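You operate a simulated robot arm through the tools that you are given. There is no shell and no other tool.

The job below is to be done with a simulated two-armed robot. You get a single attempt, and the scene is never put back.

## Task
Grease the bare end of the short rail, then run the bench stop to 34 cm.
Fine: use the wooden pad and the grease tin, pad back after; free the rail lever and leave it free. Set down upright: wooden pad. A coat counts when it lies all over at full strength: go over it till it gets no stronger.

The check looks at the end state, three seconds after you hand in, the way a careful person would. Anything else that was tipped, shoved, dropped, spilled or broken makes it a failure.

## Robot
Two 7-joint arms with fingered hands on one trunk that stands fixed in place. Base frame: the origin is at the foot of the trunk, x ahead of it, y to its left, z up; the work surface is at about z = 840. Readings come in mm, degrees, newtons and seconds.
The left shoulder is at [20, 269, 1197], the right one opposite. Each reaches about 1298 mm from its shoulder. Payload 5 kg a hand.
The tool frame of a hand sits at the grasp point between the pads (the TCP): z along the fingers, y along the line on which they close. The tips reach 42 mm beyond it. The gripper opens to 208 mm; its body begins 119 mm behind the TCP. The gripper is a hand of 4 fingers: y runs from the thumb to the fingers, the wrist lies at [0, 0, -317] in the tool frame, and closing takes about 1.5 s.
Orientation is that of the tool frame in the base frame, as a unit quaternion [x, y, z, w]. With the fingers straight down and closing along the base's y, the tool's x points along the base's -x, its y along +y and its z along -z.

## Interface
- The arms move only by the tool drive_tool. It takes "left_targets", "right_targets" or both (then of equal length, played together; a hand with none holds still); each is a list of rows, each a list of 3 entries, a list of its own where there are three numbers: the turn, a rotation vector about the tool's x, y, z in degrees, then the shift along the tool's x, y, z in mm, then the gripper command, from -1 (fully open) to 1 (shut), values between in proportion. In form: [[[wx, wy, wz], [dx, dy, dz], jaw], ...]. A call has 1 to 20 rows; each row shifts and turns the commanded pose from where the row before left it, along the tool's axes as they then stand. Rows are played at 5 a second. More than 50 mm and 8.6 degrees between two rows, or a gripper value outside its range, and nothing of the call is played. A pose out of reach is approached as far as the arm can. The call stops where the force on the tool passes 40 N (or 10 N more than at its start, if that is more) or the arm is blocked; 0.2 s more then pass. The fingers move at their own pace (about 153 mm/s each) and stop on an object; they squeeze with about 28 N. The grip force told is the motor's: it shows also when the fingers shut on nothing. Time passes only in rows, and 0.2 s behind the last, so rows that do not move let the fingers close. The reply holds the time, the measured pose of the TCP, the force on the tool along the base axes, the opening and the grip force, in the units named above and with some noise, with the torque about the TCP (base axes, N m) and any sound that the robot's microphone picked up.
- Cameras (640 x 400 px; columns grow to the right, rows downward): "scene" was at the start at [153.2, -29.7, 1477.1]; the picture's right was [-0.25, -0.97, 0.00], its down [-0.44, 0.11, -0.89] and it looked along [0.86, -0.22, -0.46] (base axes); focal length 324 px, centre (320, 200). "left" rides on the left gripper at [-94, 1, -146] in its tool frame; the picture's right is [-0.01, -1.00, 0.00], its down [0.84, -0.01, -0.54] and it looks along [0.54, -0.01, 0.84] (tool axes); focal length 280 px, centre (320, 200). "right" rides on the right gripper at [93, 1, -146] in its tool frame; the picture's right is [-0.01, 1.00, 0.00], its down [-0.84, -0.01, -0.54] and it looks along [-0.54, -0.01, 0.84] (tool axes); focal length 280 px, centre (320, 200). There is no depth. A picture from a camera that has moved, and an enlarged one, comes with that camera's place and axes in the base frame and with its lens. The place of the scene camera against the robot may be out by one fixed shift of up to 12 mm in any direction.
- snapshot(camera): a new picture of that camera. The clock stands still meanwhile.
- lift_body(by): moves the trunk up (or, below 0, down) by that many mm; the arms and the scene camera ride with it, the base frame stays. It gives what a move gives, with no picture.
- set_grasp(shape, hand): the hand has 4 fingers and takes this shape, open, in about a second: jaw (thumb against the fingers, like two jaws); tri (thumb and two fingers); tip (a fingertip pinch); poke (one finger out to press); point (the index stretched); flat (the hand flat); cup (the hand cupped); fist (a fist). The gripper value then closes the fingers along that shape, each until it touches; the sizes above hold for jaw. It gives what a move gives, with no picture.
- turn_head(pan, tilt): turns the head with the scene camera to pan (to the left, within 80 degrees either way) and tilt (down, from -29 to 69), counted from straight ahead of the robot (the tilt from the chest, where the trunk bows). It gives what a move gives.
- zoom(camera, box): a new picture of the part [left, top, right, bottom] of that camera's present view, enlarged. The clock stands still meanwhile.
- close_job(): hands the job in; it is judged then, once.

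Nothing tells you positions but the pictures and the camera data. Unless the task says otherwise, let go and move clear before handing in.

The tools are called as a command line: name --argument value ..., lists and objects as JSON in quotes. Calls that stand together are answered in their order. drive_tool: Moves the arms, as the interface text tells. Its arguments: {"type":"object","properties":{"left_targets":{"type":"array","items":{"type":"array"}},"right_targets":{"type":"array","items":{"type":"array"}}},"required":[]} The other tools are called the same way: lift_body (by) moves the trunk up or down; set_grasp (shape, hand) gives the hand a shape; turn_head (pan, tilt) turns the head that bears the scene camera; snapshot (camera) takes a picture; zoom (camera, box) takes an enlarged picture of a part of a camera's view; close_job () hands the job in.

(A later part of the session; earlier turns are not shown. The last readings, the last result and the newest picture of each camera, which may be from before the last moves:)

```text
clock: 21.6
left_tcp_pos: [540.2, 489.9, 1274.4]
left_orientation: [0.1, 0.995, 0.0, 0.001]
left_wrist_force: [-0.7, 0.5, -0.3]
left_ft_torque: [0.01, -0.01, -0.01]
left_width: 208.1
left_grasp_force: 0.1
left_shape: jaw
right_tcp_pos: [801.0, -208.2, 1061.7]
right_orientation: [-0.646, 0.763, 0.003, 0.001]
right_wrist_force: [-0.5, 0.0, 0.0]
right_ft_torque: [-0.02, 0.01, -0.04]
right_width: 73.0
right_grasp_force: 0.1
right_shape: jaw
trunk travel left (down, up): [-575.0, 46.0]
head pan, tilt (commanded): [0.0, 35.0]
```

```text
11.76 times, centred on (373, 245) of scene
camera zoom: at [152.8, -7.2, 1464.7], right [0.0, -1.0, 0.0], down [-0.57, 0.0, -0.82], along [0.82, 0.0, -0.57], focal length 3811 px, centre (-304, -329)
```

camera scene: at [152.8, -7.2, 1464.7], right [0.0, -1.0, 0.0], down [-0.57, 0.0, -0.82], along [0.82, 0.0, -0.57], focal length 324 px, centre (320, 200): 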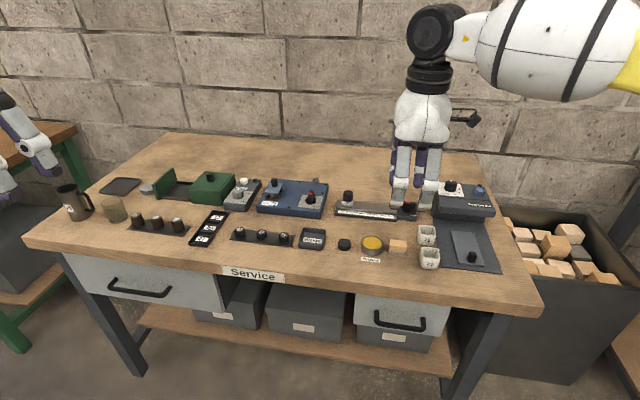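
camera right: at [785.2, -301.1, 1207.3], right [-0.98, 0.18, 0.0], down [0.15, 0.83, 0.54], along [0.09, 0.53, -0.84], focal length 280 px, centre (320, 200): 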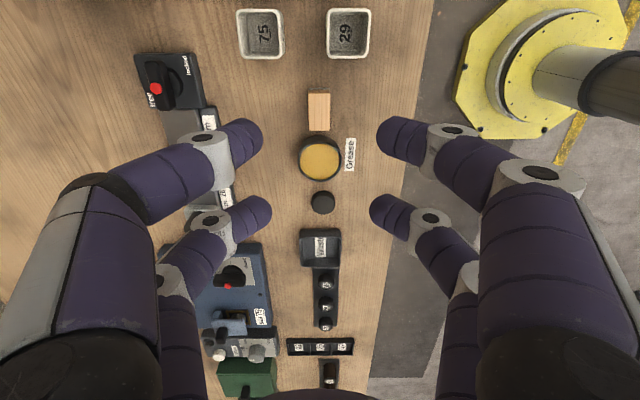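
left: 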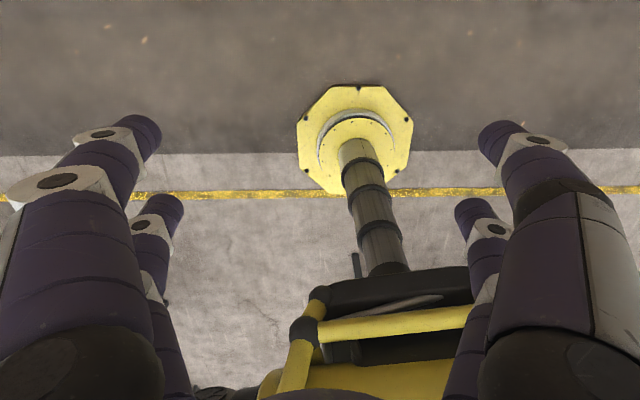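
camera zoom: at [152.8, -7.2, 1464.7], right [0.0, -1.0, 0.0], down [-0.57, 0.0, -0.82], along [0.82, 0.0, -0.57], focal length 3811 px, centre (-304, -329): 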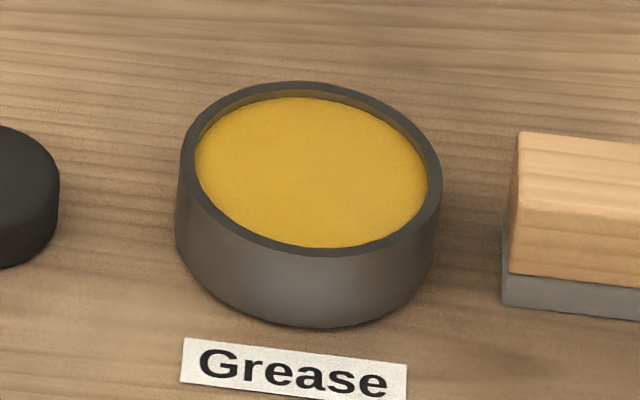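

The pad measures about 44 × 27 × 28 mm with felt underneath, its top at z ≈ 868; the tin rim is at about 863 with the grease just below. I'll descend partway over the pad and check alignment before gripping.

drive_tool --right_targets '[[[0, 0, 0], [1, -0.7, 33], 0.3], [[0, 0, 0], [1.1, -0.7, 33], 0.3], [[0, 0, 0], [0, 0, 33], 0.3], [[0, 0, 0], [0, 0, 33], 0.3], [[0, 0, 0], [0, 0, 0], 0.3]]'

snapshot --camera "right"

zoom --camera "scene" --box '[345, 170, 455, 270]'

```text
clock: 22.8
left_tcp_pos: [539.0, 490.3, 1274.3]
left_orientation: [0.1, 0.995, -0.001, 0.0]
left_wrist_force: [0.1, 0.2, 0.7]
left_ft_torque: [-0.03, -0.05, 0.02]
left_width: 208.0
left_grasp_force: 0.0
left_shape: jaw
right_tcp_pos: [802.9, -209.9, 927.4]
right_orientation: [-0.645, 0.764, 0.002, 0.0]
right_wrist_force: [-0.3, 0.1, -0.1]
right_ft_torque: [-0.03, -0.04, 0.02]
right_width: 73.4
right_grasp_force: 0.0
right_shape: jaw
trunk travel left (down, up): [-575.0, 46.0]
head pan, tilt (commanded): [0.0, 35.0]
```

```text
taken
camera right: at [786.7, -302.8, 1075.2], right [-0.98, 0.18, 0.0], down [0.15, 0.83, 0.54], along [0.09, 0.53, -0.84], focal length 280 px, centre (320, 200)
```

right: 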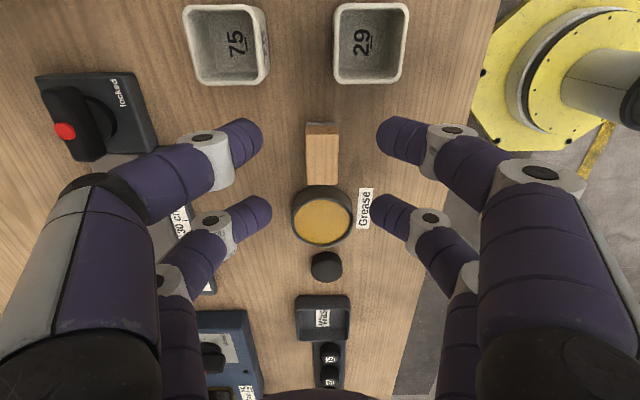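

```text
4.00 times, centred on (400, 220) of scene
camera zoom: at [152.3, -7.1, 1464.9], right [0.0, -1.0, 0.0], down [-0.57, 0.0, -0.82], along [0.82, 0.0, -0.57], focal length 1296 px, centre (0, 120)
```

zoom: 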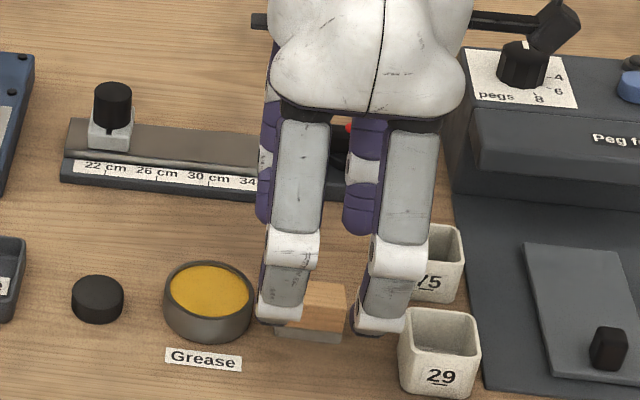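

The hand is centred on the pad to within a millimetre and clears the tin and boxes. I'll go down to grip height and close.

drive_tool --right_targets '[[[0, 0, 0], [0, -0.5, 20], 0.3], [[0, 0, 0], [0, 0, 19.4], 0.3], [[0, 0, 0], [0, 0, 0], 0.3], [[0, 0, 0], [0, 0, 0], 0.5], [[0, 0, 0], [0, 0, 0], 0.65], [[0, 0, 0], [0, 0, 0], 0.65]]'

snapshot --camera "right"

zoom --camera "scene" --box '[345, 190, 455, 270]'

```text
clock: 24.2
left_tcp_pos: [540.6, 488.8, 1273.3]
left_orientation: [0.1, 0.995, -0.001, -0.001]
left_wrist_force: [0.0, -0.3, -0.5]
left_ft_torque: [0.02, 0.03, 0.0]
left_width: 208.1
left_grasp_force: 0.1
left_shape: jaw
right_tcp_pos: [803.8, -209.2, 890.0]
right_orientation: [-0.646, 0.764, 0.002, 0.0]
right_wrist_force: [0.3, 0.1, 0.2]
right_ft_torque: [0.01, 0.02, -0.03]
right_width: 36.9
right_grasp_force: 0.0
right_shape: jaw
trunk travel left (down, up): [-575.0, 46.0]
head pan, tilt (commanded): [0.0, 35.0]
```

```text
taken
camera right: at [787.8, -302.1, 1036.3], right [-0.98, 0.18, 0.0], down [0.15, 0.83, 0.54], along [0.09, 0.53, -0.84], focal length 280 px, centre (320, 200)
```

right: 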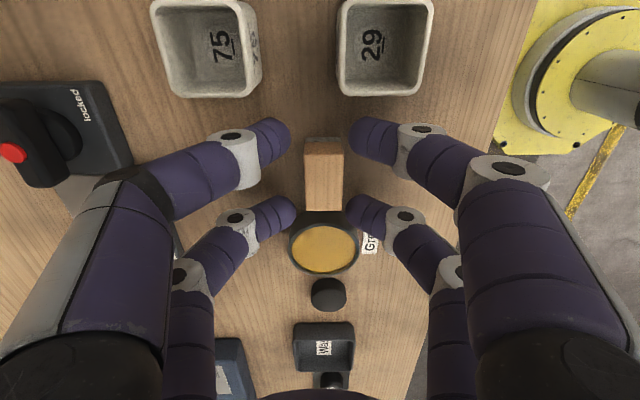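

```text
5.00 times, centred on (400, 230) of scene
camera zoom: at [152.7, -7.2, 1464.7], right [0.0, -1.0, 0.0], down [-0.57, 0.0, -0.82], along [0.82, 0.0, -0.57], focal length 1620 px, centre (-80, 50)
```

zoom: 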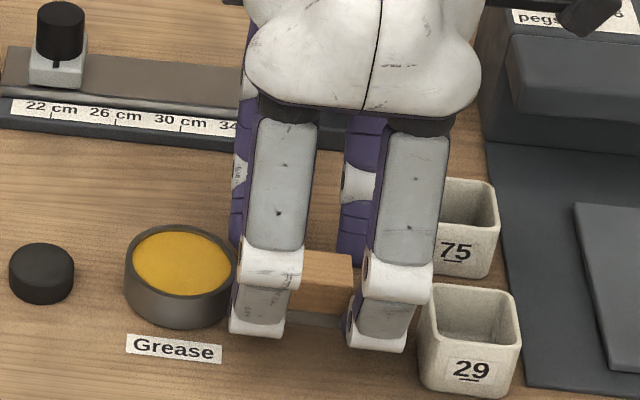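

The pad sits between both finger pairs, ends just inside the fingers. I'll close the grip now and check it.

drive_tool --right_targets '[[[0, 0, 0], [0, 1, 1], 0.75], [[0, 0, 0], [0, 0, 0], 0.8], [[0, 0, 0], [0, 0, 0], 0.9], [[0, 0, 0], [0, 0, 0], 1], [[0, 0, 0], [0, 0, 0], 1]]'

snapshot --camera "right"

zoom --camera "scene" --box '[345, 190, 455, 270]'

```text
clock: 25.4
left_tcp_pos: [540.8, 489.4, 1275.0]
left_orientation: [0.099, 0.995, -0.001, -0.001]
left_wrist_force: [-0.5, -0.1, 0.2]
left_ft_torque: [0.0, -0.02, 0.01]
left_width: 208.1
left_grasp_force: 0.1
left_shape: jaw
right_tcp_pos: [801.2, -209.6, 888.1]
right_orientation: [-0.645, 0.764, 0.002, -0.001]
right_wrist_force: [-2.2, -4.7, -1.4]
right_ft_torque: [-0.15, 0.09, 0.06]
right_width: 5.2
right_grasp_force: 28.3
right_shape: jaw
trunk travel left (down, up): [-575.0, 46.0]
head pan, tilt (commanded): [0.0, 35.0]
```

```text
taken
camera right: at [785.5, -303.1, 1034.8], right [-0.98, 0.18, 0.0], down [0.16, 0.83, 0.54], along [0.09, 0.53, -0.84], focal length 280 px, centre (320, 200)
```

right: 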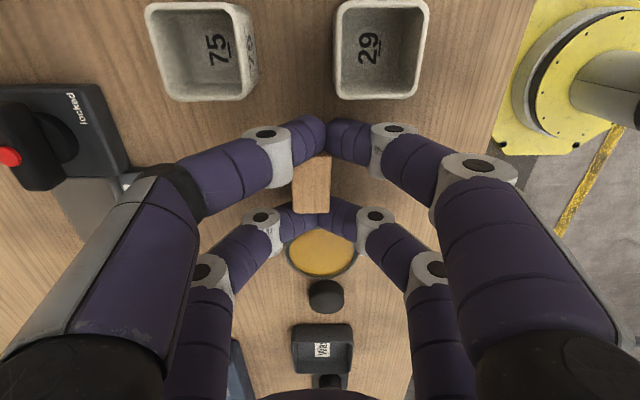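

```text
5.00 times, centred on (400, 230) of scene
camera zoom: at [152.5, -7.6, 1464.8], right [0.0, -1.0, 0.0], down [-0.57, 0.0, -0.82], along [0.82, 0.0, -0.57], focal length 1620 px, centre (-80, 50)
```

zoom: 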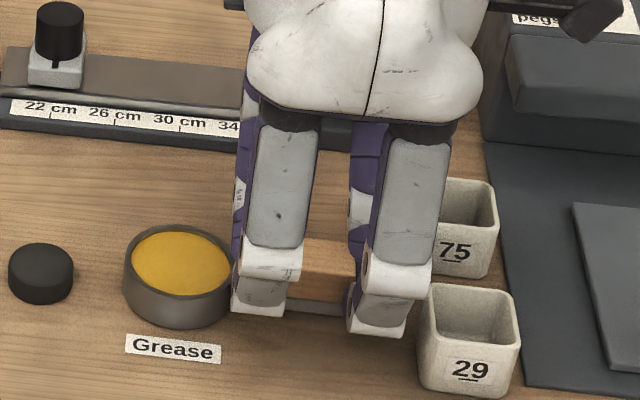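

The fingers slid past the pad's ends and now hold it wedged lengthwise between the two pairs (opening 5 mm). I'll test with a lift of a few millimetres whether that holds it firmly.

drive_tool --right_targets '[[[0, 0, 0], [0, 0, -2], 1], [[0, 0, 0], [0, 0, -2], 1], [[0, 0, 0], [0, 0, -2], 1], [[0, 0, 0], [0, 0, 0], 1]]'

zoom --camera "right" --box '[260, 100, 380, 280]'

zoom --camera "scene" --box '[380, 215, 430, 265]'

```text
clock: 26.4
left_tcp_pos: [540.8, 490.9, 1274.6]
left_orientation: [0.101, 0.995, -0.001, 0.0]
left_wrist_force: [0.4, -0.1, 0.2]
left_ft_torque: [0.0, 0.02, 0.0]
left_width: 208.2
left_grasp_force: 0.0
left_shape: jaw
right_tcp_pos: [801.8, -208.1, 893.6]
right_orientation: [-0.646, 0.764, 0.003, 0.0]
right_wrist_force: [-0.9, -3.8, -0.1]
right_ft_torque: [-0.13, 0.03, 0.03]
right_width: 4.6
right_grasp_force: 27.9
right_shape: jaw
trunk travel left (down, up): [-575.0, 46.0]
head pan, tilt (commanded): [0.0, 35.0]
```

```text
2.22 times, centred on (320, 190) of right
camera zoom: at [785.5, -302.5, 1040.1], right [-0.98, 0.18, 0.0], down [0.15, 0.83, 0.54], along [0.09, 0.53, -0.84], focal length 623 px, centre (320, 222)
```

zoom: 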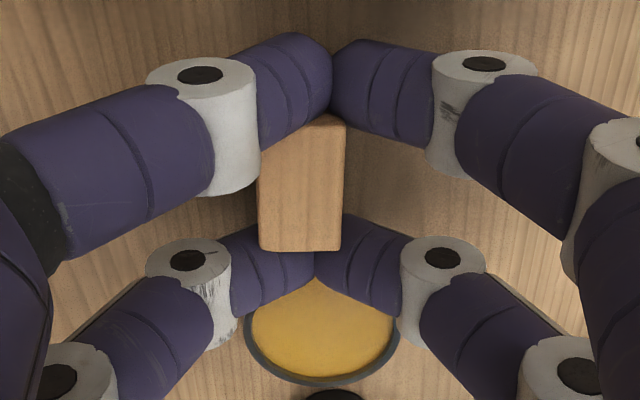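

```text
8.00 times, centred on (405, 240) of scene
camera zoom: at [152.6, -7.4, 1464.8], right [0.0, -1.0, 0.0], down [-0.57, 0.0, -0.82], along [0.82, 0.0, -0.57], focal length 2592 px, centre (-360, -120)
```

zoom: 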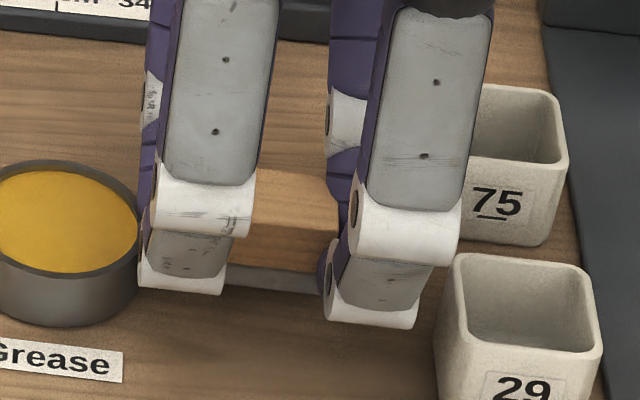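

The pad seems to have come up with the hand. I'll lift a bit more and look again to judge how securely it's held.

drive_tool --right_targets '[[[0, 0, 0], [0, 0, -5], 1], [[0, 0, 0], [0, 0, -5], 1], [[0, 0, 0], [0, 0, -5], 1], [[0, 0, 0], [0, 0, 0], 1]]'

zoom --camera "right" --box '[260, 100, 380, 280]'

zoom --camera "scene" --box '[380, 215, 430, 265]'

```text
clock: 27.4
left_tcp_pos: [540.1, 490.4, 1273.0]
left_orientation: [0.1, 0.995, -0.002, 0.0]
left_wrist_force: [-0.1, -0.8, -0.4]
left_ft_torque: [0.05, 0.04, 0.02]
left_width: 207.8
left_grasp_force: 0.0
left_shape: jaw
right_tcp_pos: [800.8, -209.5, 908.2]
right_orientation: [-0.645, 0.764, 0.002, 0.0]
right_wrist_force: [1.0, 0.0, 0.0]
right_ft_torque: [0.0, 0.02, 0.01]
right_width: 4.7
right_grasp_force: 28.2
right_shape: jaw
trunk travel left (down, up): [-575.0, 46.0]
head pan, tilt (commanded): [0.0, 35.0]
```

```text
2.22 times, centred on (320, 190) of right
camera zoom: at [785.4, -303.3, 1054.8], right [-0.98, 0.18, 0.0], down [0.15, 0.83, 0.54], along [0.09, 0.53, -0.84], focal length 623 px, centre (320, 222)
```

zoom: 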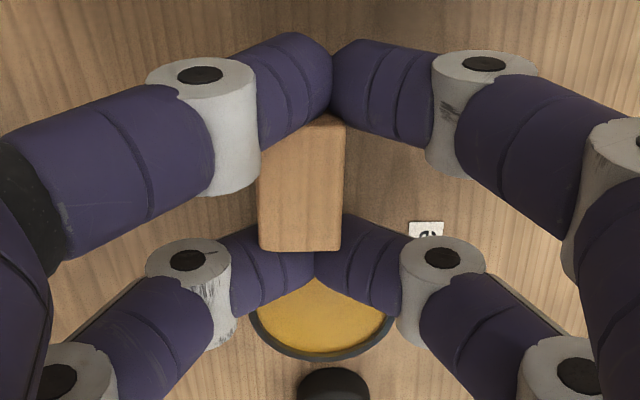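

```text
8.00 times, centred on (405, 240) of scene
camera zoom: at [152.7, -7.3, 1464.7], right [0.0, -1.0, 0.0], down [-0.57, 0.0, -0.82], along [0.82, 0.0, -0.57], focal length 2592 px, centre (-360, -120)
```

zoom: 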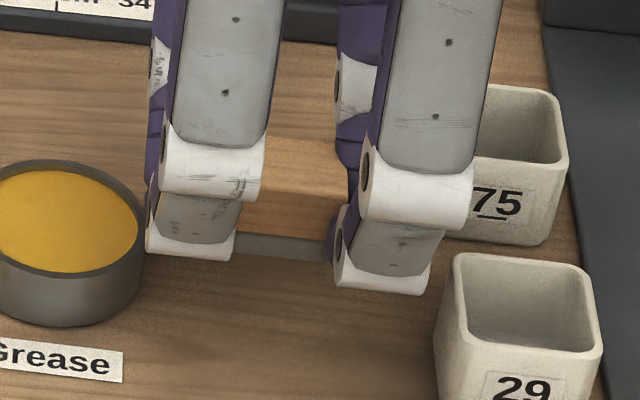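

The pad is held firmly, lengthwise between the finger pairs, and hangs level, about 7 mm to the far side of the hand's centre. Now I'll raise it and carry it over the grease tin at about (813, -143).

drive_tool --right_targets '[[[0, 0, 0], [0, 0, -15], 1], [[0, 0, 0], [0, 0, -15], 1], [[0, 0, 0], [0, 0, -12], 1], [[0, 0, 0], [-16.4, 1.3, 0], 1], [[0, 0, 0], [-16.4, 1.3, 0], 1], [[0, 0, 0], [-16.4, 1.3, 0], 1], [[0, 0, 0], [-16.4, 1.3, 0], 1], [[0, 0, 0], [0, 0, 0], 1]]'

snapshot --camera "right"

zoom --camera "scene" --box '[345, 200, 425, 265]'

```text
clock: 29.2
left_tcp_pos: [539.0, 490.2, 1274.6]
left_orientation: [0.101, 0.995, -0.001, 0.0]
left_wrist_force: [0.4, -0.6, 0.3]
left_ft_torque: [0.0, 0.02, 0.02]
left_width: 207.5
left_grasp_force: 0.0
left_shape: jaw
right_tcp_pos: [807.1, -145.8, 950.5]
right_orientation: [-0.644, 0.765, 0.002, 0.0]
right_wrist_force: [0.2, -0.4, -0.2]
right_ft_torque: [0.01, 0.0, -0.03]
right_width: 4.4
right_grasp_force: 27.5
right_shape: jaw
trunk travel left (down, up): [-575.0, 46.0]
head pan, tilt (commanded): [0.0, 35.0]
```

```text
taken
camera right: at [790.7, -238.5, 1095.9], right [-0.98, 0.18, 0.0], down [0.16, 0.83, 0.54], along [0.1, 0.53, -0.84], focal length 280 px, centre (320, 200)
```

right: 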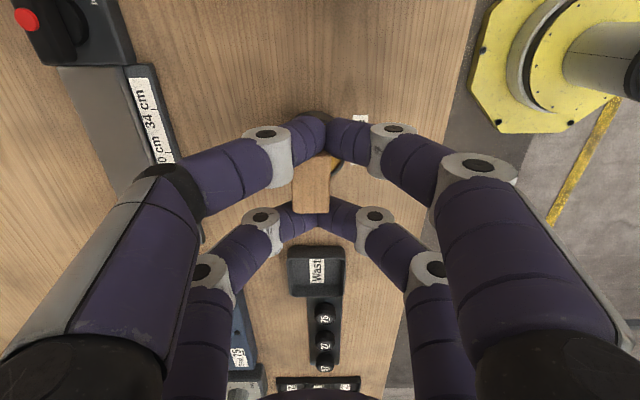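

```text
6.15 times, centred on (385, 232) of scene
camera zoom: at [152.7, -7.5, 1464.7], right [0.0, -1.0, 0.0], down [-0.57, 0.0, -0.82], along [0.82, 0.0, -0.57], focal length 1994 px, centre (-80, 0)
```

zoom: 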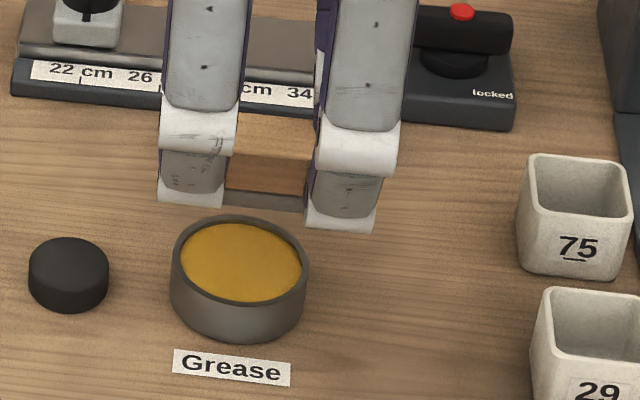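

The tin lies under the pad; I'll lower it to just above the rim and compare pad and tin in the head camera before dipping.

drive_tool --right_targets '[[[0, 0, 0], [0, 0, 0], 1], [[0, 0, 0], [0, 0, 15], 1], [[0, 0, 0], [0, 0, 15], 1], [[0, 0, 0], [0, 0, 0], 1]]'

zoom --camera "scene" --box '[355, 215, 405, 262]'

zoom --camera "right" --box '[260, 100, 380, 250]'

```text
clock: 30.2
left_tcp_pos: [538.8, 490.3, 1273.2]
left_orientation: [0.1, 0.995, -0.001, -0.001]
left_wrist_force: [0.1, 0.4, 0.1]
left_ft_torque: [0.01, 0.02, -0.04]
left_width: 207.8
left_grasp_force: 0.0
left_shape: jaw
right_tcp_pos: [806.2, -141.4, 918.7]
right_orientation: [-0.645, 0.764, 0.002, 0.0]
right_wrist_force: [-0.4, 0.9, 0.1]
right_ft_torque: [0.01, -0.03, 0.01]
right_width: 4.5
right_grasp_force: 28.1
right_shape: jaw
trunk travel left (down, up): [-575.0, 46.0]
head pan, tilt (commanded): [0.0, 35.0]
```

```text
8.51 times, centred on (380, 238) of scene
camera zoom: at [152.5, -7.1, 1464.8], right [0.0, -1.0, 0.0], down [-0.57, 0.0, -0.82], along [0.82, 0.0, -0.57], focal length 2757 px, centre (-191, -128)
```

zoom: 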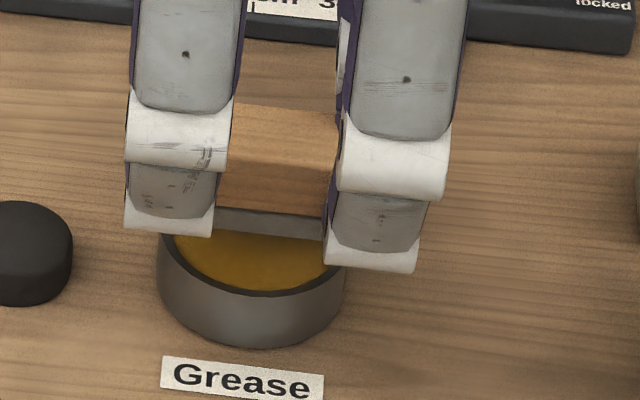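

```text
2.67 times, centred on (320, 175) of right
camera zoom: at [790.9, -235.9, 1065.9], right [-0.98, 0.18, 0.0], down [0.15, 0.83, 0.54], along [0.09, 0.53, -0.84], focal length 748 px, centre (320, 267)
```

zoom: 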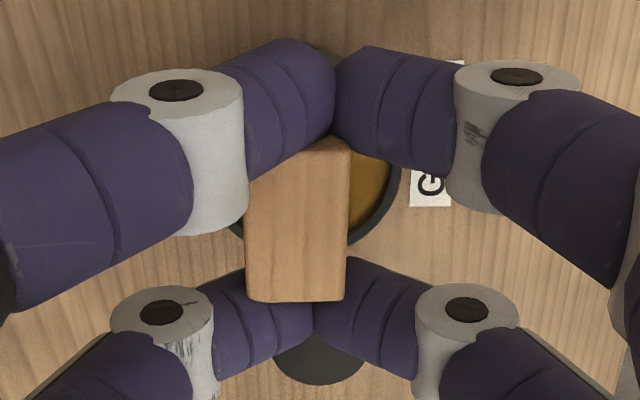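

Pad and tin line up within a couple of millimetres; I'll shift it about 1.5 mm to the left and lower gently onto the grease, watching the force.

drive_tool --right_targets '[[[0, 0, 0], [-1.5, 0, 3], 1], [[0, 0, 0], [0, 0, 3], 1], [[0, 0, 0], [0, 0, 2], 1], [[0, 0, 0], [0, 0, 1.5], 1], [[0, 0, 0], [0, 0, 0], 1]]'

zoom --camera "scene" --box '[355, 215, 405, 262]'

zoom --camera "right" --box '[260, 100, 380, 250]'

```text
clock: 31.4
left_tcp_pos: [540.3, 489.9, 1272.4]
left_orientation: [0.101, 0.995, -0.001, 0.0]
left_wrist_force: [0.2, -0.3, 0.1]
left_ft_torque: [-0.06, 0.0, 0.03]
left_width: 208.0
left_grasp_force: 0.0
left_shape: jaw
right_tcp_pos: [806.7, -141.7, 910.2]
right_orientation: [-0.645, 0.764, 0.002, 0.0]
right_wrist_force: [-0.4, -0.4, -1.0]
right_ft_torque: [0.01, 0.04, -0.01]
right_width: 4.9
right_grasp_force: 27.7
right_shape: jaw
trunk travel left (down, up): [-575.0, 46.0]
head pan, tilt (commanded): [0.0, 35.0]
```

```text
8.51 times, centred on (380, 238) of scene
camera zoom: at [152.6, -7.1, 1464.8], right [0.0, -1.0, 0.0], down [-0.57, 0.0, -0.82], along [0.82, 0.0, -0.57], focal length 2757 px, centre (-191, -128)
```

zoom: 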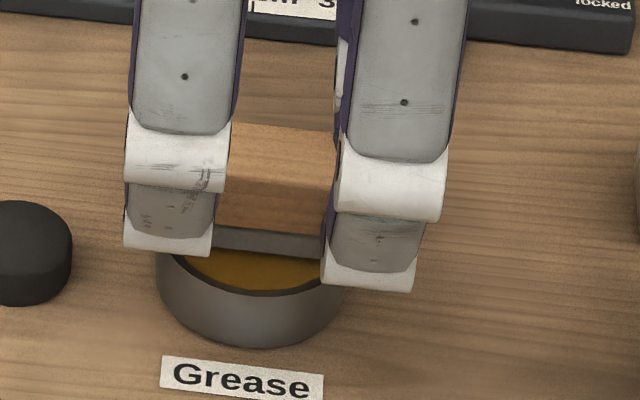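

```text
2.67 times, centred on (320, 175) of right
camera zoom: at [791.2, -236.3, 1057.8], right [-0.98, 0.18, 0.0], down [0.15, 0.83, 0.54], along [0.09, 0.53, -0.84], focal length 748 px, centre (320, 267)
```

zoom: 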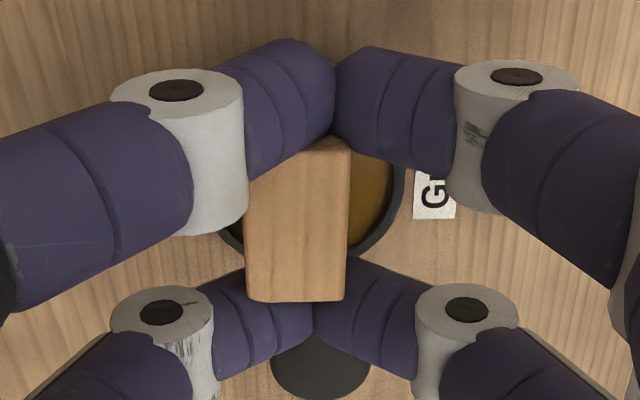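

No contact force yet; the felt is just at rim height and inside the rim. I'll lower a few more millimetres in small steps.

drive_tool --right_targets '[[[0, 0, 0], [0, 0.5, 1.2], 1], [[0, 0, 0], [0, 0.5, 1.2], 1], [[0, 0, 0], [0, 0, 0], 1]]'

zoom --camera "scene" --box '[355, 215, 405, 262]'

```text
clock: 32.2
left_tcp_pos: [540.3, 489.8, 1273.3]
left_orientation: [0.1, 0.995, -0.002, 0.0]
left_wrist_force: [0.6, -0.3, -0.3]
left_ft_torque: [0.01, 0.02, 0.01]
left_width: 207.7
left_grasp_force: 0.0
left_shape: jaw
right_tcp_pos: [806.1, -143.2, 908.8]
right_orientation: [-0.646, 0.764, 0.003, 0.001]
right_wrist_force: [-0.5, 0.1, 0.1]
right_ft_torque: [0.03, 0.02, 0.01]
right_width: 4.9
right_grasp_force: 28.0
right_shape: jaw
trunk travel left (down, up): [-575.0, 46.0]
head pan, tilt (commanded): [0.0, 35.0]
```

```text
8.51 times, centred on (380, 238) of scene
camera zoom: at [152.6, -7.2, 1464.8], right [0.0, -1.0, 0.0], down [-0.57, 0.0, -0.82], along [0.82, 0.0, -0.57], focal length 2757 px, centre (-191, -128)
```

zoom: 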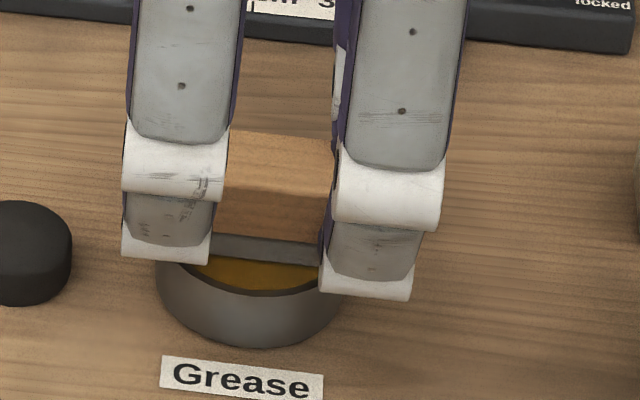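

Still free of contact. I'll continue down in 1 mm steps.

drive_tool --right_targets '[[[0, 0, 0], [0, 0, 1], 1], [[0, 0, 0], [0, 0, 1], 1], [[0, 0, 0], [0, 0, 0], 1]]'

zoom --camera "scene" --box '[355, 215, 405, 262]'

```text
clock: 33.0
left_tcp_pos: [540.0, 490.4, 1274.0]
left_orientation: [0.1, 0.995, -0.001, 0.0]
left_wrist_force: [0.2, 0.3, -0.5]
left_ft_torque: [-0.02, 0.01, 0.01]
left_width: 208.0
left_grasp_force: 0.2
left_shape: jaw
right_tcp_pos: [806.6, -143.2, 908.5]
right_orientation: [-0.645, 0.764, 0.002, 0.0]
right_wrist_force: [1.3, 0.0, 12.3]
right_ft_torque: [0.24, -0.05, -0.04]
right_width: 4.9
right_grasp_force: 27.8
right_shape: jaw
trunk travel left (down, up): [-575.0, 46.0]
head pan, tilt (commanded): [0.0, 35.0]
```

```text
8.51 times, centred on (380, 238) of scene
camera zoom: at [152.0, -7.1, 1464.9], right [0.0, -1.0, 0.0], down [-0.57, 0.0, -0.82], along [0.82, 0.0, -0.57], focal length 2757 px, centre (-191, -128)
```

zoom: 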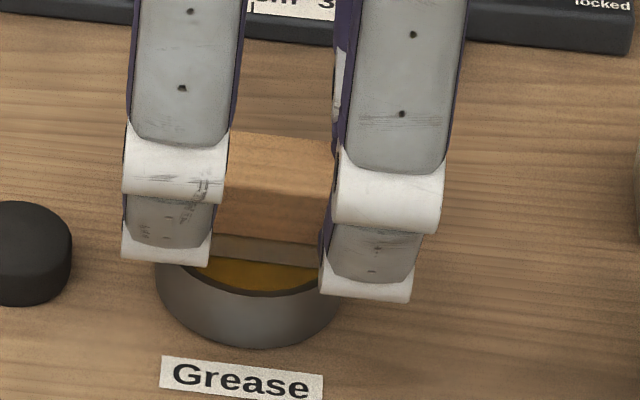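

Contact at about 12 N, at the grease level, and the felt's colour changed – it's picking up grease. I'll hold a moment with tiny moves and then lift to inspect.

drive_tool --right_targets '[[[0, 0, 0], [1, 0, 0], 1], [[0, 0, 0], [1, 0, 0], 1], [[0, 0, 0], [-1, 0, 0], 1], [[0, 0, 0], [-1, 0, 0], 1], [[0, 0, 0], [0, 0, 0], 1], [[0, 0, 0], [0, 0, 0], 1]]'

zoom --camera "scene" --box '[365, 225, 395, 253]'

```text
clock: 34.4
left_tcp_pos: [538.9, 490.7, 1273.8]
left_orientation: [0.1, 0.995, 0.0, 0.0]
left_wrist_force: [-0.2, -0.5, -0.1]
left_ft_torque: [-0.01, 0.0, 0.02]
left_width: 208.0
left_grasp_force: 0.0
left_shape: jaw
right_tcp_pos: [805.6, -142.2, 908.4]
right_orientation: [-0.645, 0.764, 0.002, 0.001]
right_wrist_force: [0.7, -0.5, 16.1]
right_ft_torque: [0.35, -0.04, -0.03]
right_width: 4.7
right_grasp_force: 27.8
right_shape: jaw
trunk travel left (down, up): [-575.0, 46.0]
head pan, tilt (commanded): [0.0, 35.0]
```

```text
14.29 times, centred on (380, 239) of scene
camera zoom: at [151.8, -7.1, 1464.9], right [0.0, -1.0, 0.0], down [-0.57, 0.0, -0.82], along [0.82, 0.0, -0.57], focal length 4628 px, centre (-537, -357)
```

zoom: 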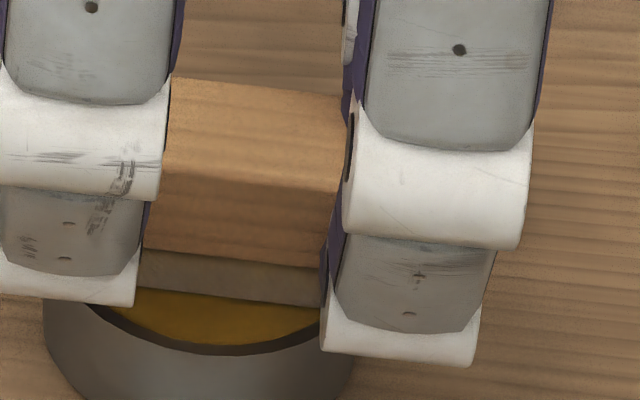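

I'll lift straight out of the tin and inspect felt and tin.

drive_tool --right_targets '[[[0, 0, 0], [0, 0, -6], 1], [[0, 0, 0], [0, 0, -15], 1], [[0, 0, 0], [0, 0, -20], 1], [[0, 0, 0], [0, 0, -20], 1], [[0, 0, 0], [0, 0, 0], 1]]'

zoom --camera "scene" --box '[355, 195, 405, 262]'

zoom --camera "right" --box '[260, 100, 380, 250]'

```text
clock: 35.6
left_tcp_pos: [539.7, 489.3, 1272.7]
left_orientation: [0.1, 0.995, 0.0, 0.0]
left_wrist_force: [0.4, -0.2, 0.0]
left_ft_torque: [-0.02, 0.03, 0.01]
left_width: 207.8
left_grasp_force: 0.1
left_shape: jaw
right_tcp_pos: [808.3, -143.4, 966.8]
right_orientation: [-0.646, 0.763, 0.002, -0.001]
right_wrist_force: [0.1, -0.2, -1.5]
right_ft_torque: [0.04, 0.04, -0.02]
right_width: 4.5
right_grasp_force: 28.1
right_shape: jaw
trunk travel left (down, up): [-575.0, 46.0]
head pan, tilt (commanded): [0.0, 35.0]
```

```text
5.97 times, centred on (380, 228) of scene
camera zoom: at [152.9, -7.3, 1464.6], right [0.0, -1.0, 0.0], down [-0.57, 0.0, -0.82], along [0.82, 0.0, -0.57], focal length 1934 px, centre (-38, 30)
```

zoom: 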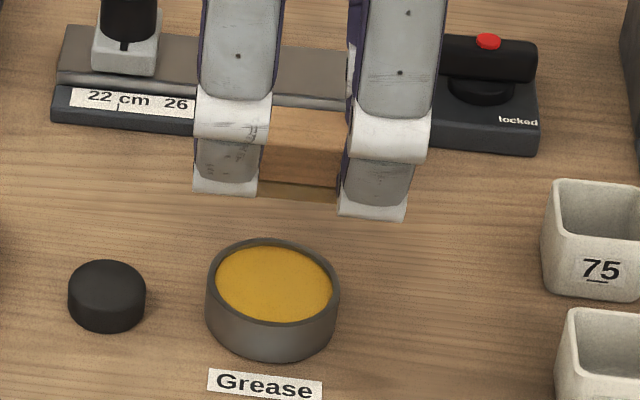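

```text
2.67 times, centred on (320, 175) of right
camera zoom: at [791.6, -237.3, 1113.3], right [-0.98, 0.18, 0.0], down [0.16, 0.83, 0.54], along [0.09, 0.53, -0.84], focal length 748 px, centre (320, 267)
```

zoom: 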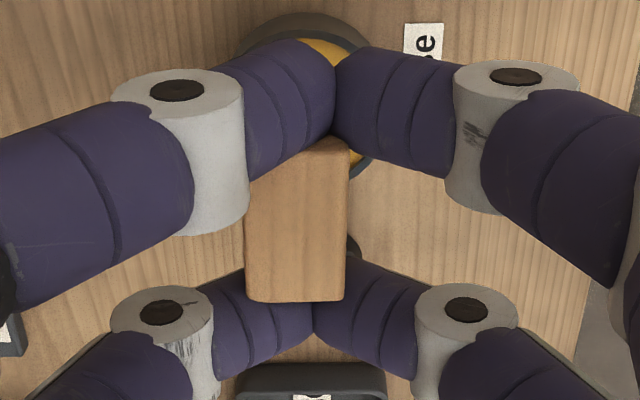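

The felt is now loaded with grease and the tin stands undisturbed. Next I'll rise, turn the hand back so that the pad lies across the rail (about 46 mm wide), and hover over the middle of the bare part.

drive_tool --right_targets '[[[0, 0, 0], [0, 0, -18], 1], [[0, 0, 0], [0, 0, -18], 1], [[0, 0, 8.15], [0, 0, 0], 1], [[0, 0, 8.15], [0, 0, 0], 1], [[0, 0, 8.15], [0, 0, 0], 1], [[0, 0, 8.15], [0, 0, 0], 1], [[0, 0, 8.15], [0, 0, 0], 1], [[0, 0, 8.15], [0, 0, 0], 1], [[0, 0, 8.15], [0, 0, 0], 1], [[0, 0, 8.15], [0, 0, 0], 1], [[0, 0, 8.15], [0, 0, 0], 1], [[0, 0, 8.15], [0, 0, 0], 1], [[0, 0, 8.15], [0, 0, 0], 1], [[0, 0, 0], [0, 0, 0], 1]]'

snapshot --camera "right"

```text
clock: 38.6
left_tcp_pos: [540.6, 490.9, 1273.8]
left_orientation: [0.1, 0.995, 0.0, 0.001]
left_wrist_force: [-0.1, 0.6, 0.4]
left_ft_torque: [-0.01, -0.01, -0.02]
left_width: 207.7
left_grasp_force: 0.1
left_shape: jaw
right_tcp_pos: [806.4, -141.8, 1003.9]
right_orientation: [0.082, 0.997, 0.001, -0.002]
right_wrist_force: [0.2, 0.0, -0.1]
right_ft_torque: [0.02, -0.01, -0.03]
right_width: 4.8
right_grasp_force: 27.7
right_shape: jaw
trunk travel left (down, up): [-575.0, 46.0]
head pan, tilt (commanded): [0.0, 35.0]
```

```text
taken
camera right: at [715.1, -127.6, 1150.5], right [0.18, 0.98, 0.0], down [0.83, -0.15, 0.54], along [0.53, -0.09, -0.84], focal length 280 px, centre (320, 200)
```

right: 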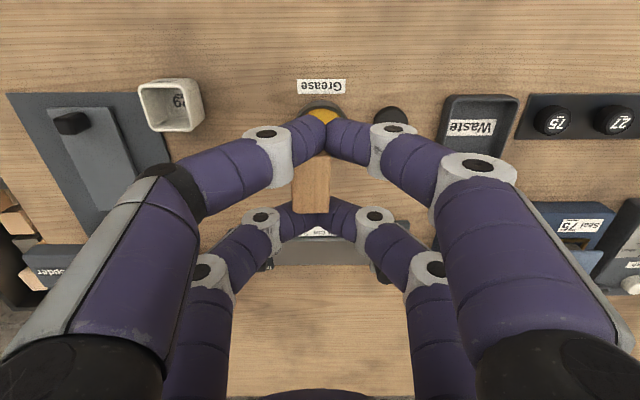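

The pad stays fixed in the hand. Now I'll move over the rail's bare middle and come down partway.

drive_tool --right_targets '[[[0, 0, 0], [-36.5, 1.3, 0], 1], [[0, 0, 0], [-36.5, 1.3, 0], 1], [[0, 0, 0], [-36.5, 1.3, 0], 1], [[0, 0, 0], [-36.5, 1.3, 0], 1], [[0, 0, 0], [-36.5, 1.3, 0], 1], [[0, 0, 0], [0, 0, 25], 1], [[0, 0, 0], [0, 0, 25], 1], [[0, 0, 0], [0, 0, 18], 1], [[0, 0, 0], [0, 0, 0], 1]]'

snapshot --camera "right"

zoom --camera "scene" --box '[325, 155, 425, 225]'

```text
clock: 40.6
left_tcp_pos: [538.6, 492.4, 1273.2]
left_orientation: [0.099, 0.995, 0.0, 0.0]
left_wrist_force: [-1.5, 1.3, -0.6]
left_ft_torque: [-0.14, -0.1, -0.02]
left_width: 208.0
left_grasp_force: 0.1
left_shape: jaw
right_tcp_pos: [975.6, -166.8, 935.6]
right_orientation: [0.079, 0.997, 0.001, -0.002]
right_wrist_force: [-1.1, 0.7, -0.1]
right_ft_torque: [-0.19, -0.01, -0.01]
right_width: 4.5
right_grasp_force: 27.5
right_shape: jaw
right hand out of reach, approached as far as the arm can: row 5
trunk travel left (down, up): [-575.0, 46.0]
head pan, tilt (commanded): [0.0, 35.0]
```

```text
taken
camera right: at [884.3, -152.1, 1082.5], right [0.17, 0.98, 0.0], down [0.83, -0.15, 0.54], along [0.53, -0.09, -0.84], focal length 280 px, centre (320, 200)
```

right: 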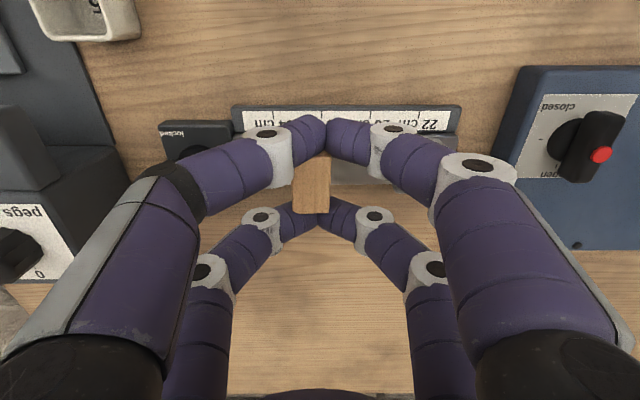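

```text
5.71 times, centred on (375, 190) of scene
camera zoom: at [151.8, -5.8, 1464.9], right [0.0, -1.0, 0.0], down [-0.57, 0.0, -0.82], along [0.82, 0.0, -0.57], focal length 1851 px, centre (6, 257)
```

zoom: 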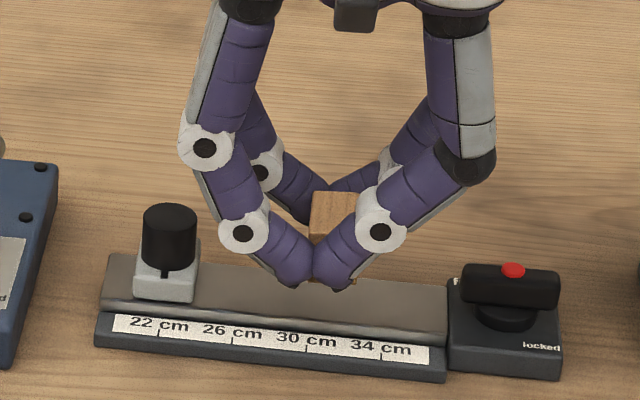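

I'm about 11 mm short across the rail (the arm was at its reach limit when higher). I'll shift forward while lowering, then touch down gently.

drive_tool --right_targets '[[[0, 0, 0], [-4, 0, 6], 1], [[0, 0, 0], [-4, 0, 6], 1], [[0, 0, 0], [-3, 0, 6], 1], [[0, 0, 0], [0, 0, 5], 1], [[0, 0, 0], [0, 0, 0], 1]]'

zoom --camera "right" --box '[200, 80, 460, 240]'

zoom --camera "scene" --box '[325, 165, 425, 225]'

```text
clock: 41.8
left_tcp_pos: [540.2, 490.0, 1272.2]
left_orientation: [0.1, 0.995, -0.001, -0.001]
left_wrist_force: [0.4, 0.1, 0.8]
left_ft_torque: [-0.01, 0.02, 0.01]
left_width: 207.7
left_grasp_force: 0.0
left_shape: jaw
right_tcp_pos: [983.5, -172.7, 911.4]
right_orientation: [0.081, 0.997, 0.001, -0.001]
right_wrist_force: [0.8, 0.4, 0.6]
right_ft_torque: [0.02, 0.0, -0.03]
right_width: 4.2
right_grasp_force: 27.9
right_shape: jaw
trunk travel left (down, up): [-575.0, 46.0]
head pan, tilt (commanded): [0.0, 35.0]
```

```text
2.46 times, centred on (330, 160) of right
camera zoom: at [893.2, -157.1, 1059.1], right [0.18, 0.98, 0.0], down [0.83, -0.15, 0.54], along [0.53, -0.09, -0.84], focal length 690 px, centre (295, 298)
```

zoom: 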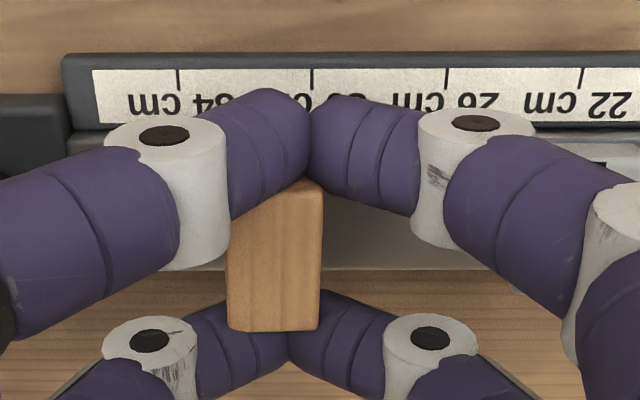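

```text
6.40 times, centred on (375, 195) of scene
camera zoom: at [152.6, -7.2, 1464.8], right [0.0, -1.0, 0.0], down [-0.57, 0.0, -0.82], along [0.82, 0.0, -0.57], focal length 2073 px, centre (-32, 232)
```

zoom: 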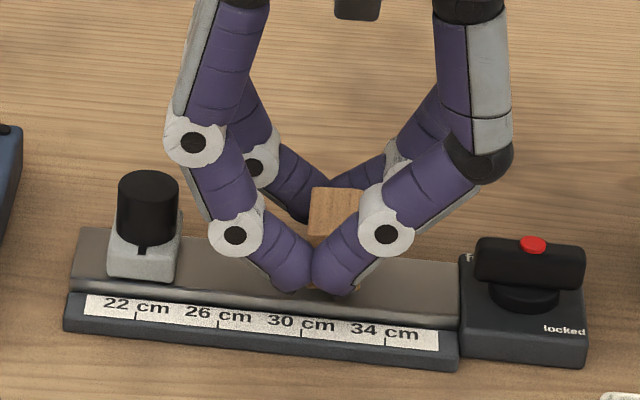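

Pad and rail are almost centred on each other. I'll shift 2 mm forward and go down in small steps until I feel the rail.

drive_tool --right_targets '[[[0, 0, 0], [-2, 0, 3], 1], [[0, 0, 0], [0, 0, 2], 1], [[0, 0, 0], [0, 0, 1], 1], [[0, 0, 0], [0, 0, 1], 1], [[0, 0, 0], [0, 0, 0], 1]]'

```text
clock: 43.0
left_tcp_pos: [540.0, 490.4, 1273.1]
left_orientation: [0.1, 0.995, -0.001, 0.0]
left_wrist_force: [-0.5, -0.1, -0.2]
left_ft_torque: [0.01, 0.01, 0.0]
left_width: 207.8
left_grasp_force: 0.1
left_shape: jaw
right_tcp_pos: [984.8, -171.1, 908.1]
right_orientation: [0.08, 0.997, 0.001, -0.002]
right_wrist_force: [-0.2, -0.1, -0.8]
right_ft_torque: [-0.01, -0.02, -0.02]
right_width: 4.1
right_grasp_force: 27.8
right_shape: jaw
right hand out of reach, approached as far as the arm can: row 1
trunk travel left (down, up): [-575.0, 46.0]
head pan, tilt (commanded): [0.0, 35.0]
```

The arm is near its forward reach limit here, but the pad is within 1–2 mm of centre. I'll continue down to the rail surface.

drive_tool --right_targets '[[[0, 0, 0], [0, 0, 2], 1], [[0, 0, 0], [0, 0, 1.5], 1], [[0, 0, 0], [0, 0, 1], 1], [[0, 0, 0], [0, 0, 0], 1]]'

zoom --camera "scene" --box '[340, 175, 420, 225]'

```text
clock: 44.0
left_tcp_pos: [538.7, 491.0, 1273.2]
left_orientation: [0.101, 0.995, -0.001, 0.001]
left_wrist_force: [0.7, -0.2, 0.4]
left_ft_torque: [-0.02, 0.03, 0.03]
left_width: 207.6
left_grasp_force: 0.0
left_shape: jaw
right_tcp_pos: [984.0, -173.4, 903.6]
right_orientation: [0.082, 0.997, 0.002, -0.001]
right_wrist_force: [0.3, 1.2, 10.0]
right_ft_torque: [0.02, -0.26, 0.02]
right_width: 4.5
right_grasp_force: 27.5
right_shape: jaw
trunk travel left (down, up): [-575.0, 46.0]
head pan, tilt (commanded): [0.0, 35.0]
```

```text
8.00 times, centred on (380, 200) of scene
camera zoom: at [152.0, -7.1, 1464.9], right [0.0, -1.0, 0.0], down [-0.57, 0.0, -0.82], along [0.82, 0.0, -0.57], focal length 2592 px, centre (-160, 200)
```

zoom: 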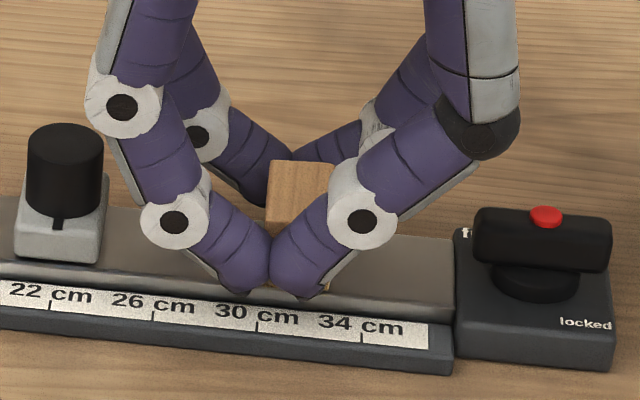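

Contact at 10 N, but the torque says the pad bears on its far end only, so it hangs slightly tilted in the hand. I'll tilt the hand a little (which also helps reach) until the pressure is centred.

drive_tool --right_targets '[[[0, -1, 0], [0, 0, 0], 1], [[0, -1, 0], [0, 0, 0], 1], [[0, 0, 0], [0, 0, 0], 1]]'

```text
clock: 44.8
left_tcp_pos: [539.3, 490.0, 1273.5]
left_orientation: [0.101, 0.995, -0.001, 0.0]
left_wrist_force: [-0.6, 0.8, -0.1]
left_ft_torque: [0.0, -0.01, -0.01]
left_width: 207.8
left_grasp_force: 0.0
left_shape: jaw
right_tcp_pos: [983.8, -171.1, 903.7]
right_orientation: [0.081, 0.997, 0.001, 0.016]
right_wrist_force: [-5.0, -2.0, 12.2]
right_ft_torque: [-0.02, 0.16, -0.03]
right_width: 4.2
right_grasp_force: 28.1
right_shape: jaw
trunk travel left (down, up): [-575.0, 46.0]
head pan, tilt (commanded): [0.0, 35.0]
```

The pressure is now nearly centred (about 12 N). I'll make a first slow stroke toward the rail's right end and look at the result.

drive_tool --right_targets '[[[0, -0.3, 0], [0, -3, 0], 1], [[0, 0, 0], [0, -5, 0], 1], [[0, 0, 0], [0, -5, 0], 1], [[0, 0, 0], [0, -5, 0], 1], [[0, 0, 0], [0, -5, 0], 1], [[0, 0, 0], [0, -5, 0], 1], [[0, 0, 0], [0, -5, 0], 1], [[0, 0, 0], [0, 0, 0], 1]]'

zoom --camera "scene" --box '[340, 175, 420, 225]'

zoom --camera "right" --box '[200, 80, 460, 240]'

```text
clock: 46.6
left_tcp_pos: [538.6, 489.6, 1274.6]
left_orientation: [0.099, 0.995, -0.001, 0.0]
left_wrist_force: [0.0, 0.5, 0.1]
left_ft_torque: [0.05, 0.0, 0.02]
left_width: 207.9
left_grasp_force: 0.0
left_shape: jaw
right_tcp_pos: [978.1, -203.2, 903.5]
right_orientation: [0.081, 0.996, 0.001, 0.02]
right_wrist_force: [2.2, 9.0, 22.9]
right_ft_torque: [0.58, 0.12, -0.1]
right_width: 4.3
right_grasp_force: 28.3
right_shape: jaw
trunk travel left (down, up): [-575.0, 46.0]
head pan, tilt (commanded): [0.0, 35.0]
```

```text
8.00 times, centred on (380, 200) of scene
camera zoom: at [151.1, -6.5, 1465.0], right [0.0, -1.0, 0.0], down [-0.57, 0.0, -0.82], along [0.82, 0.0, -0.57], focal length 2592 px, centre (-160, 200)
```

zoom: 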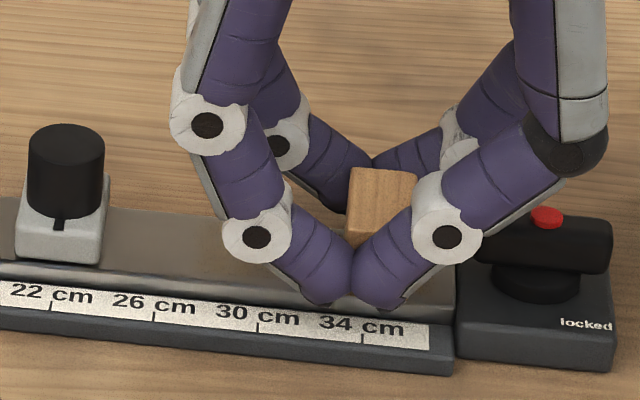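

```text
2.46 times, centred on (330, 160) of right
camera zoom: at [881.0, -187.1, 1046.6], right [0.18, 0.98, 0.0], down [0.81, -0.15, 0.57], along [0.56, -0.1, -0.82], focal length 690 px, centre (295, 298)
```

zoom: 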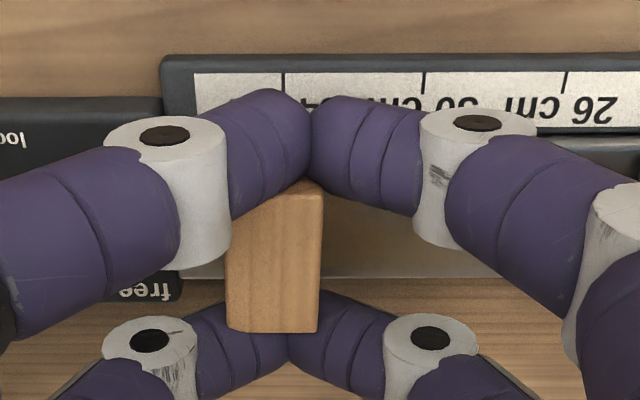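

Force rose to about 23 N with drag, so I'll lift off and look at what the stroke left on the rail.

drive_tool --right_targets '[[[0, 0, 0], [0, 0, -5], 1], [[0, 0, 0], [0, 0, -20], 1], [[0, 0, 0], [20, 0, -30], 1], [[0, 0, 0], [30, 0, -30], 1], [[0, 0, 0], [30, -20, -20], 1], [[0, 0, 0], [0, -40, 0], 1], [[0, 0, 0], [0, -40, 0], 1], [[0, 0, 0], [0, 0, 0], 1]]'

zoom --camera "scene" --box '[330, 170, 430, 230]'

snapshot --camera "right"

```text
clock: 48.4
left_tcp_pos: [540.4, 492.3, 1273.4]
left_orientation: [0.1, 0.995, -0.001, 0.0]
left_wrist_force: [-0.5, 1.1, -1.3]
left_ft_torque: [-0.16, 0.05, 0.0]
left_width: 207.8
left_grasp_force: 0.0
left_shape: jaw
right_tcp_pos: [877.2, -290.8, 1003.2]
right_orientation: [0.081, 0.997, -0.001, 0.017]
right_wrist_force: [0.0, -0.3, -0.3]
right_ft_torque: [-0.1, 0.06, 0.02]
right_width: 4.3
right_grasp_force: 28.4
right_shape: jaw
trunk travel left (down, up): [-575.0, 46.0]
head pan, tilt (commanded): [0.0, 35.0]
```

```text
6.40 times, centred on (380, 200) of scene
camera zoom: at [152.8, -6.1, 1464.6], right [0.0, -1.0, 0.0], down [-0.57, 0.0, -0.82], along [0.82, 0.0, -0.57], focal length 2073 px, centre (-64, 200)
```

zoom: 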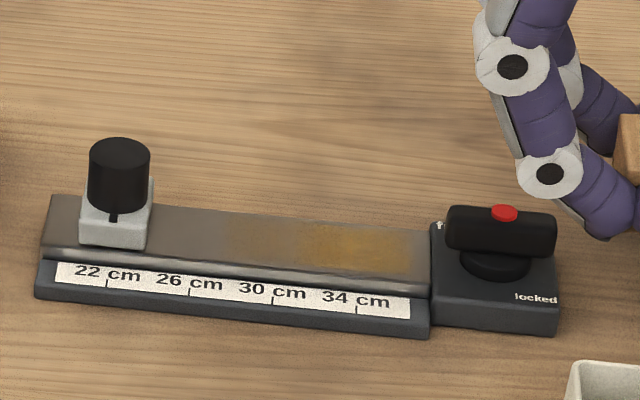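

```text
taken
camera right: at [780.8, -275.2, 1146.2], right [0.17, 0.98, 0.0], down [0.81, -0.14, 0.57], along [0.56, -0.1, -0.82], focal length 280 px, centre (320, 200)
```

right: 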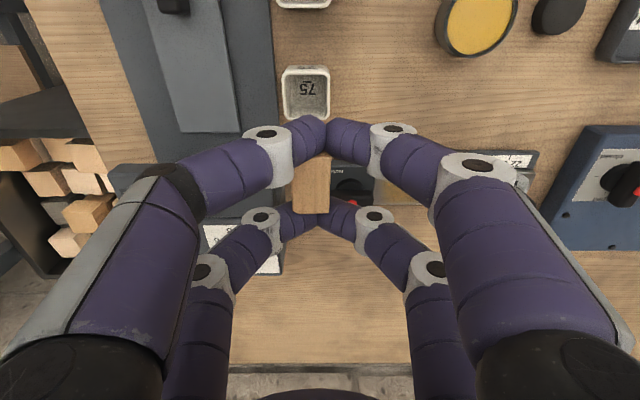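

A yellow coat now shows on the rail's right half, stronger where the pad ended. I'll zoom in on it.

zoom --camera "scene" --box '[355, 190, 405, 225]'

```text
11.43 times, centred on (380, 208) of scene
camera zoom: at [152.8, -6.1, 1464.6], right [0.0, -1.0, 0.0], down [-0.57, 0.0, -0.82], along [0.82, 0.0, -0.57], focal length 3702 px, centre (-366, 114)
```

zoom: 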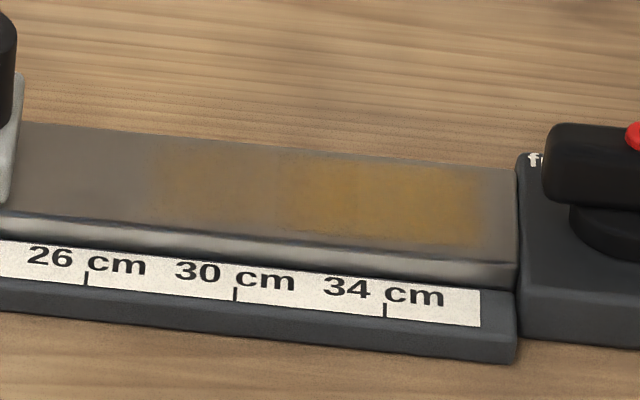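

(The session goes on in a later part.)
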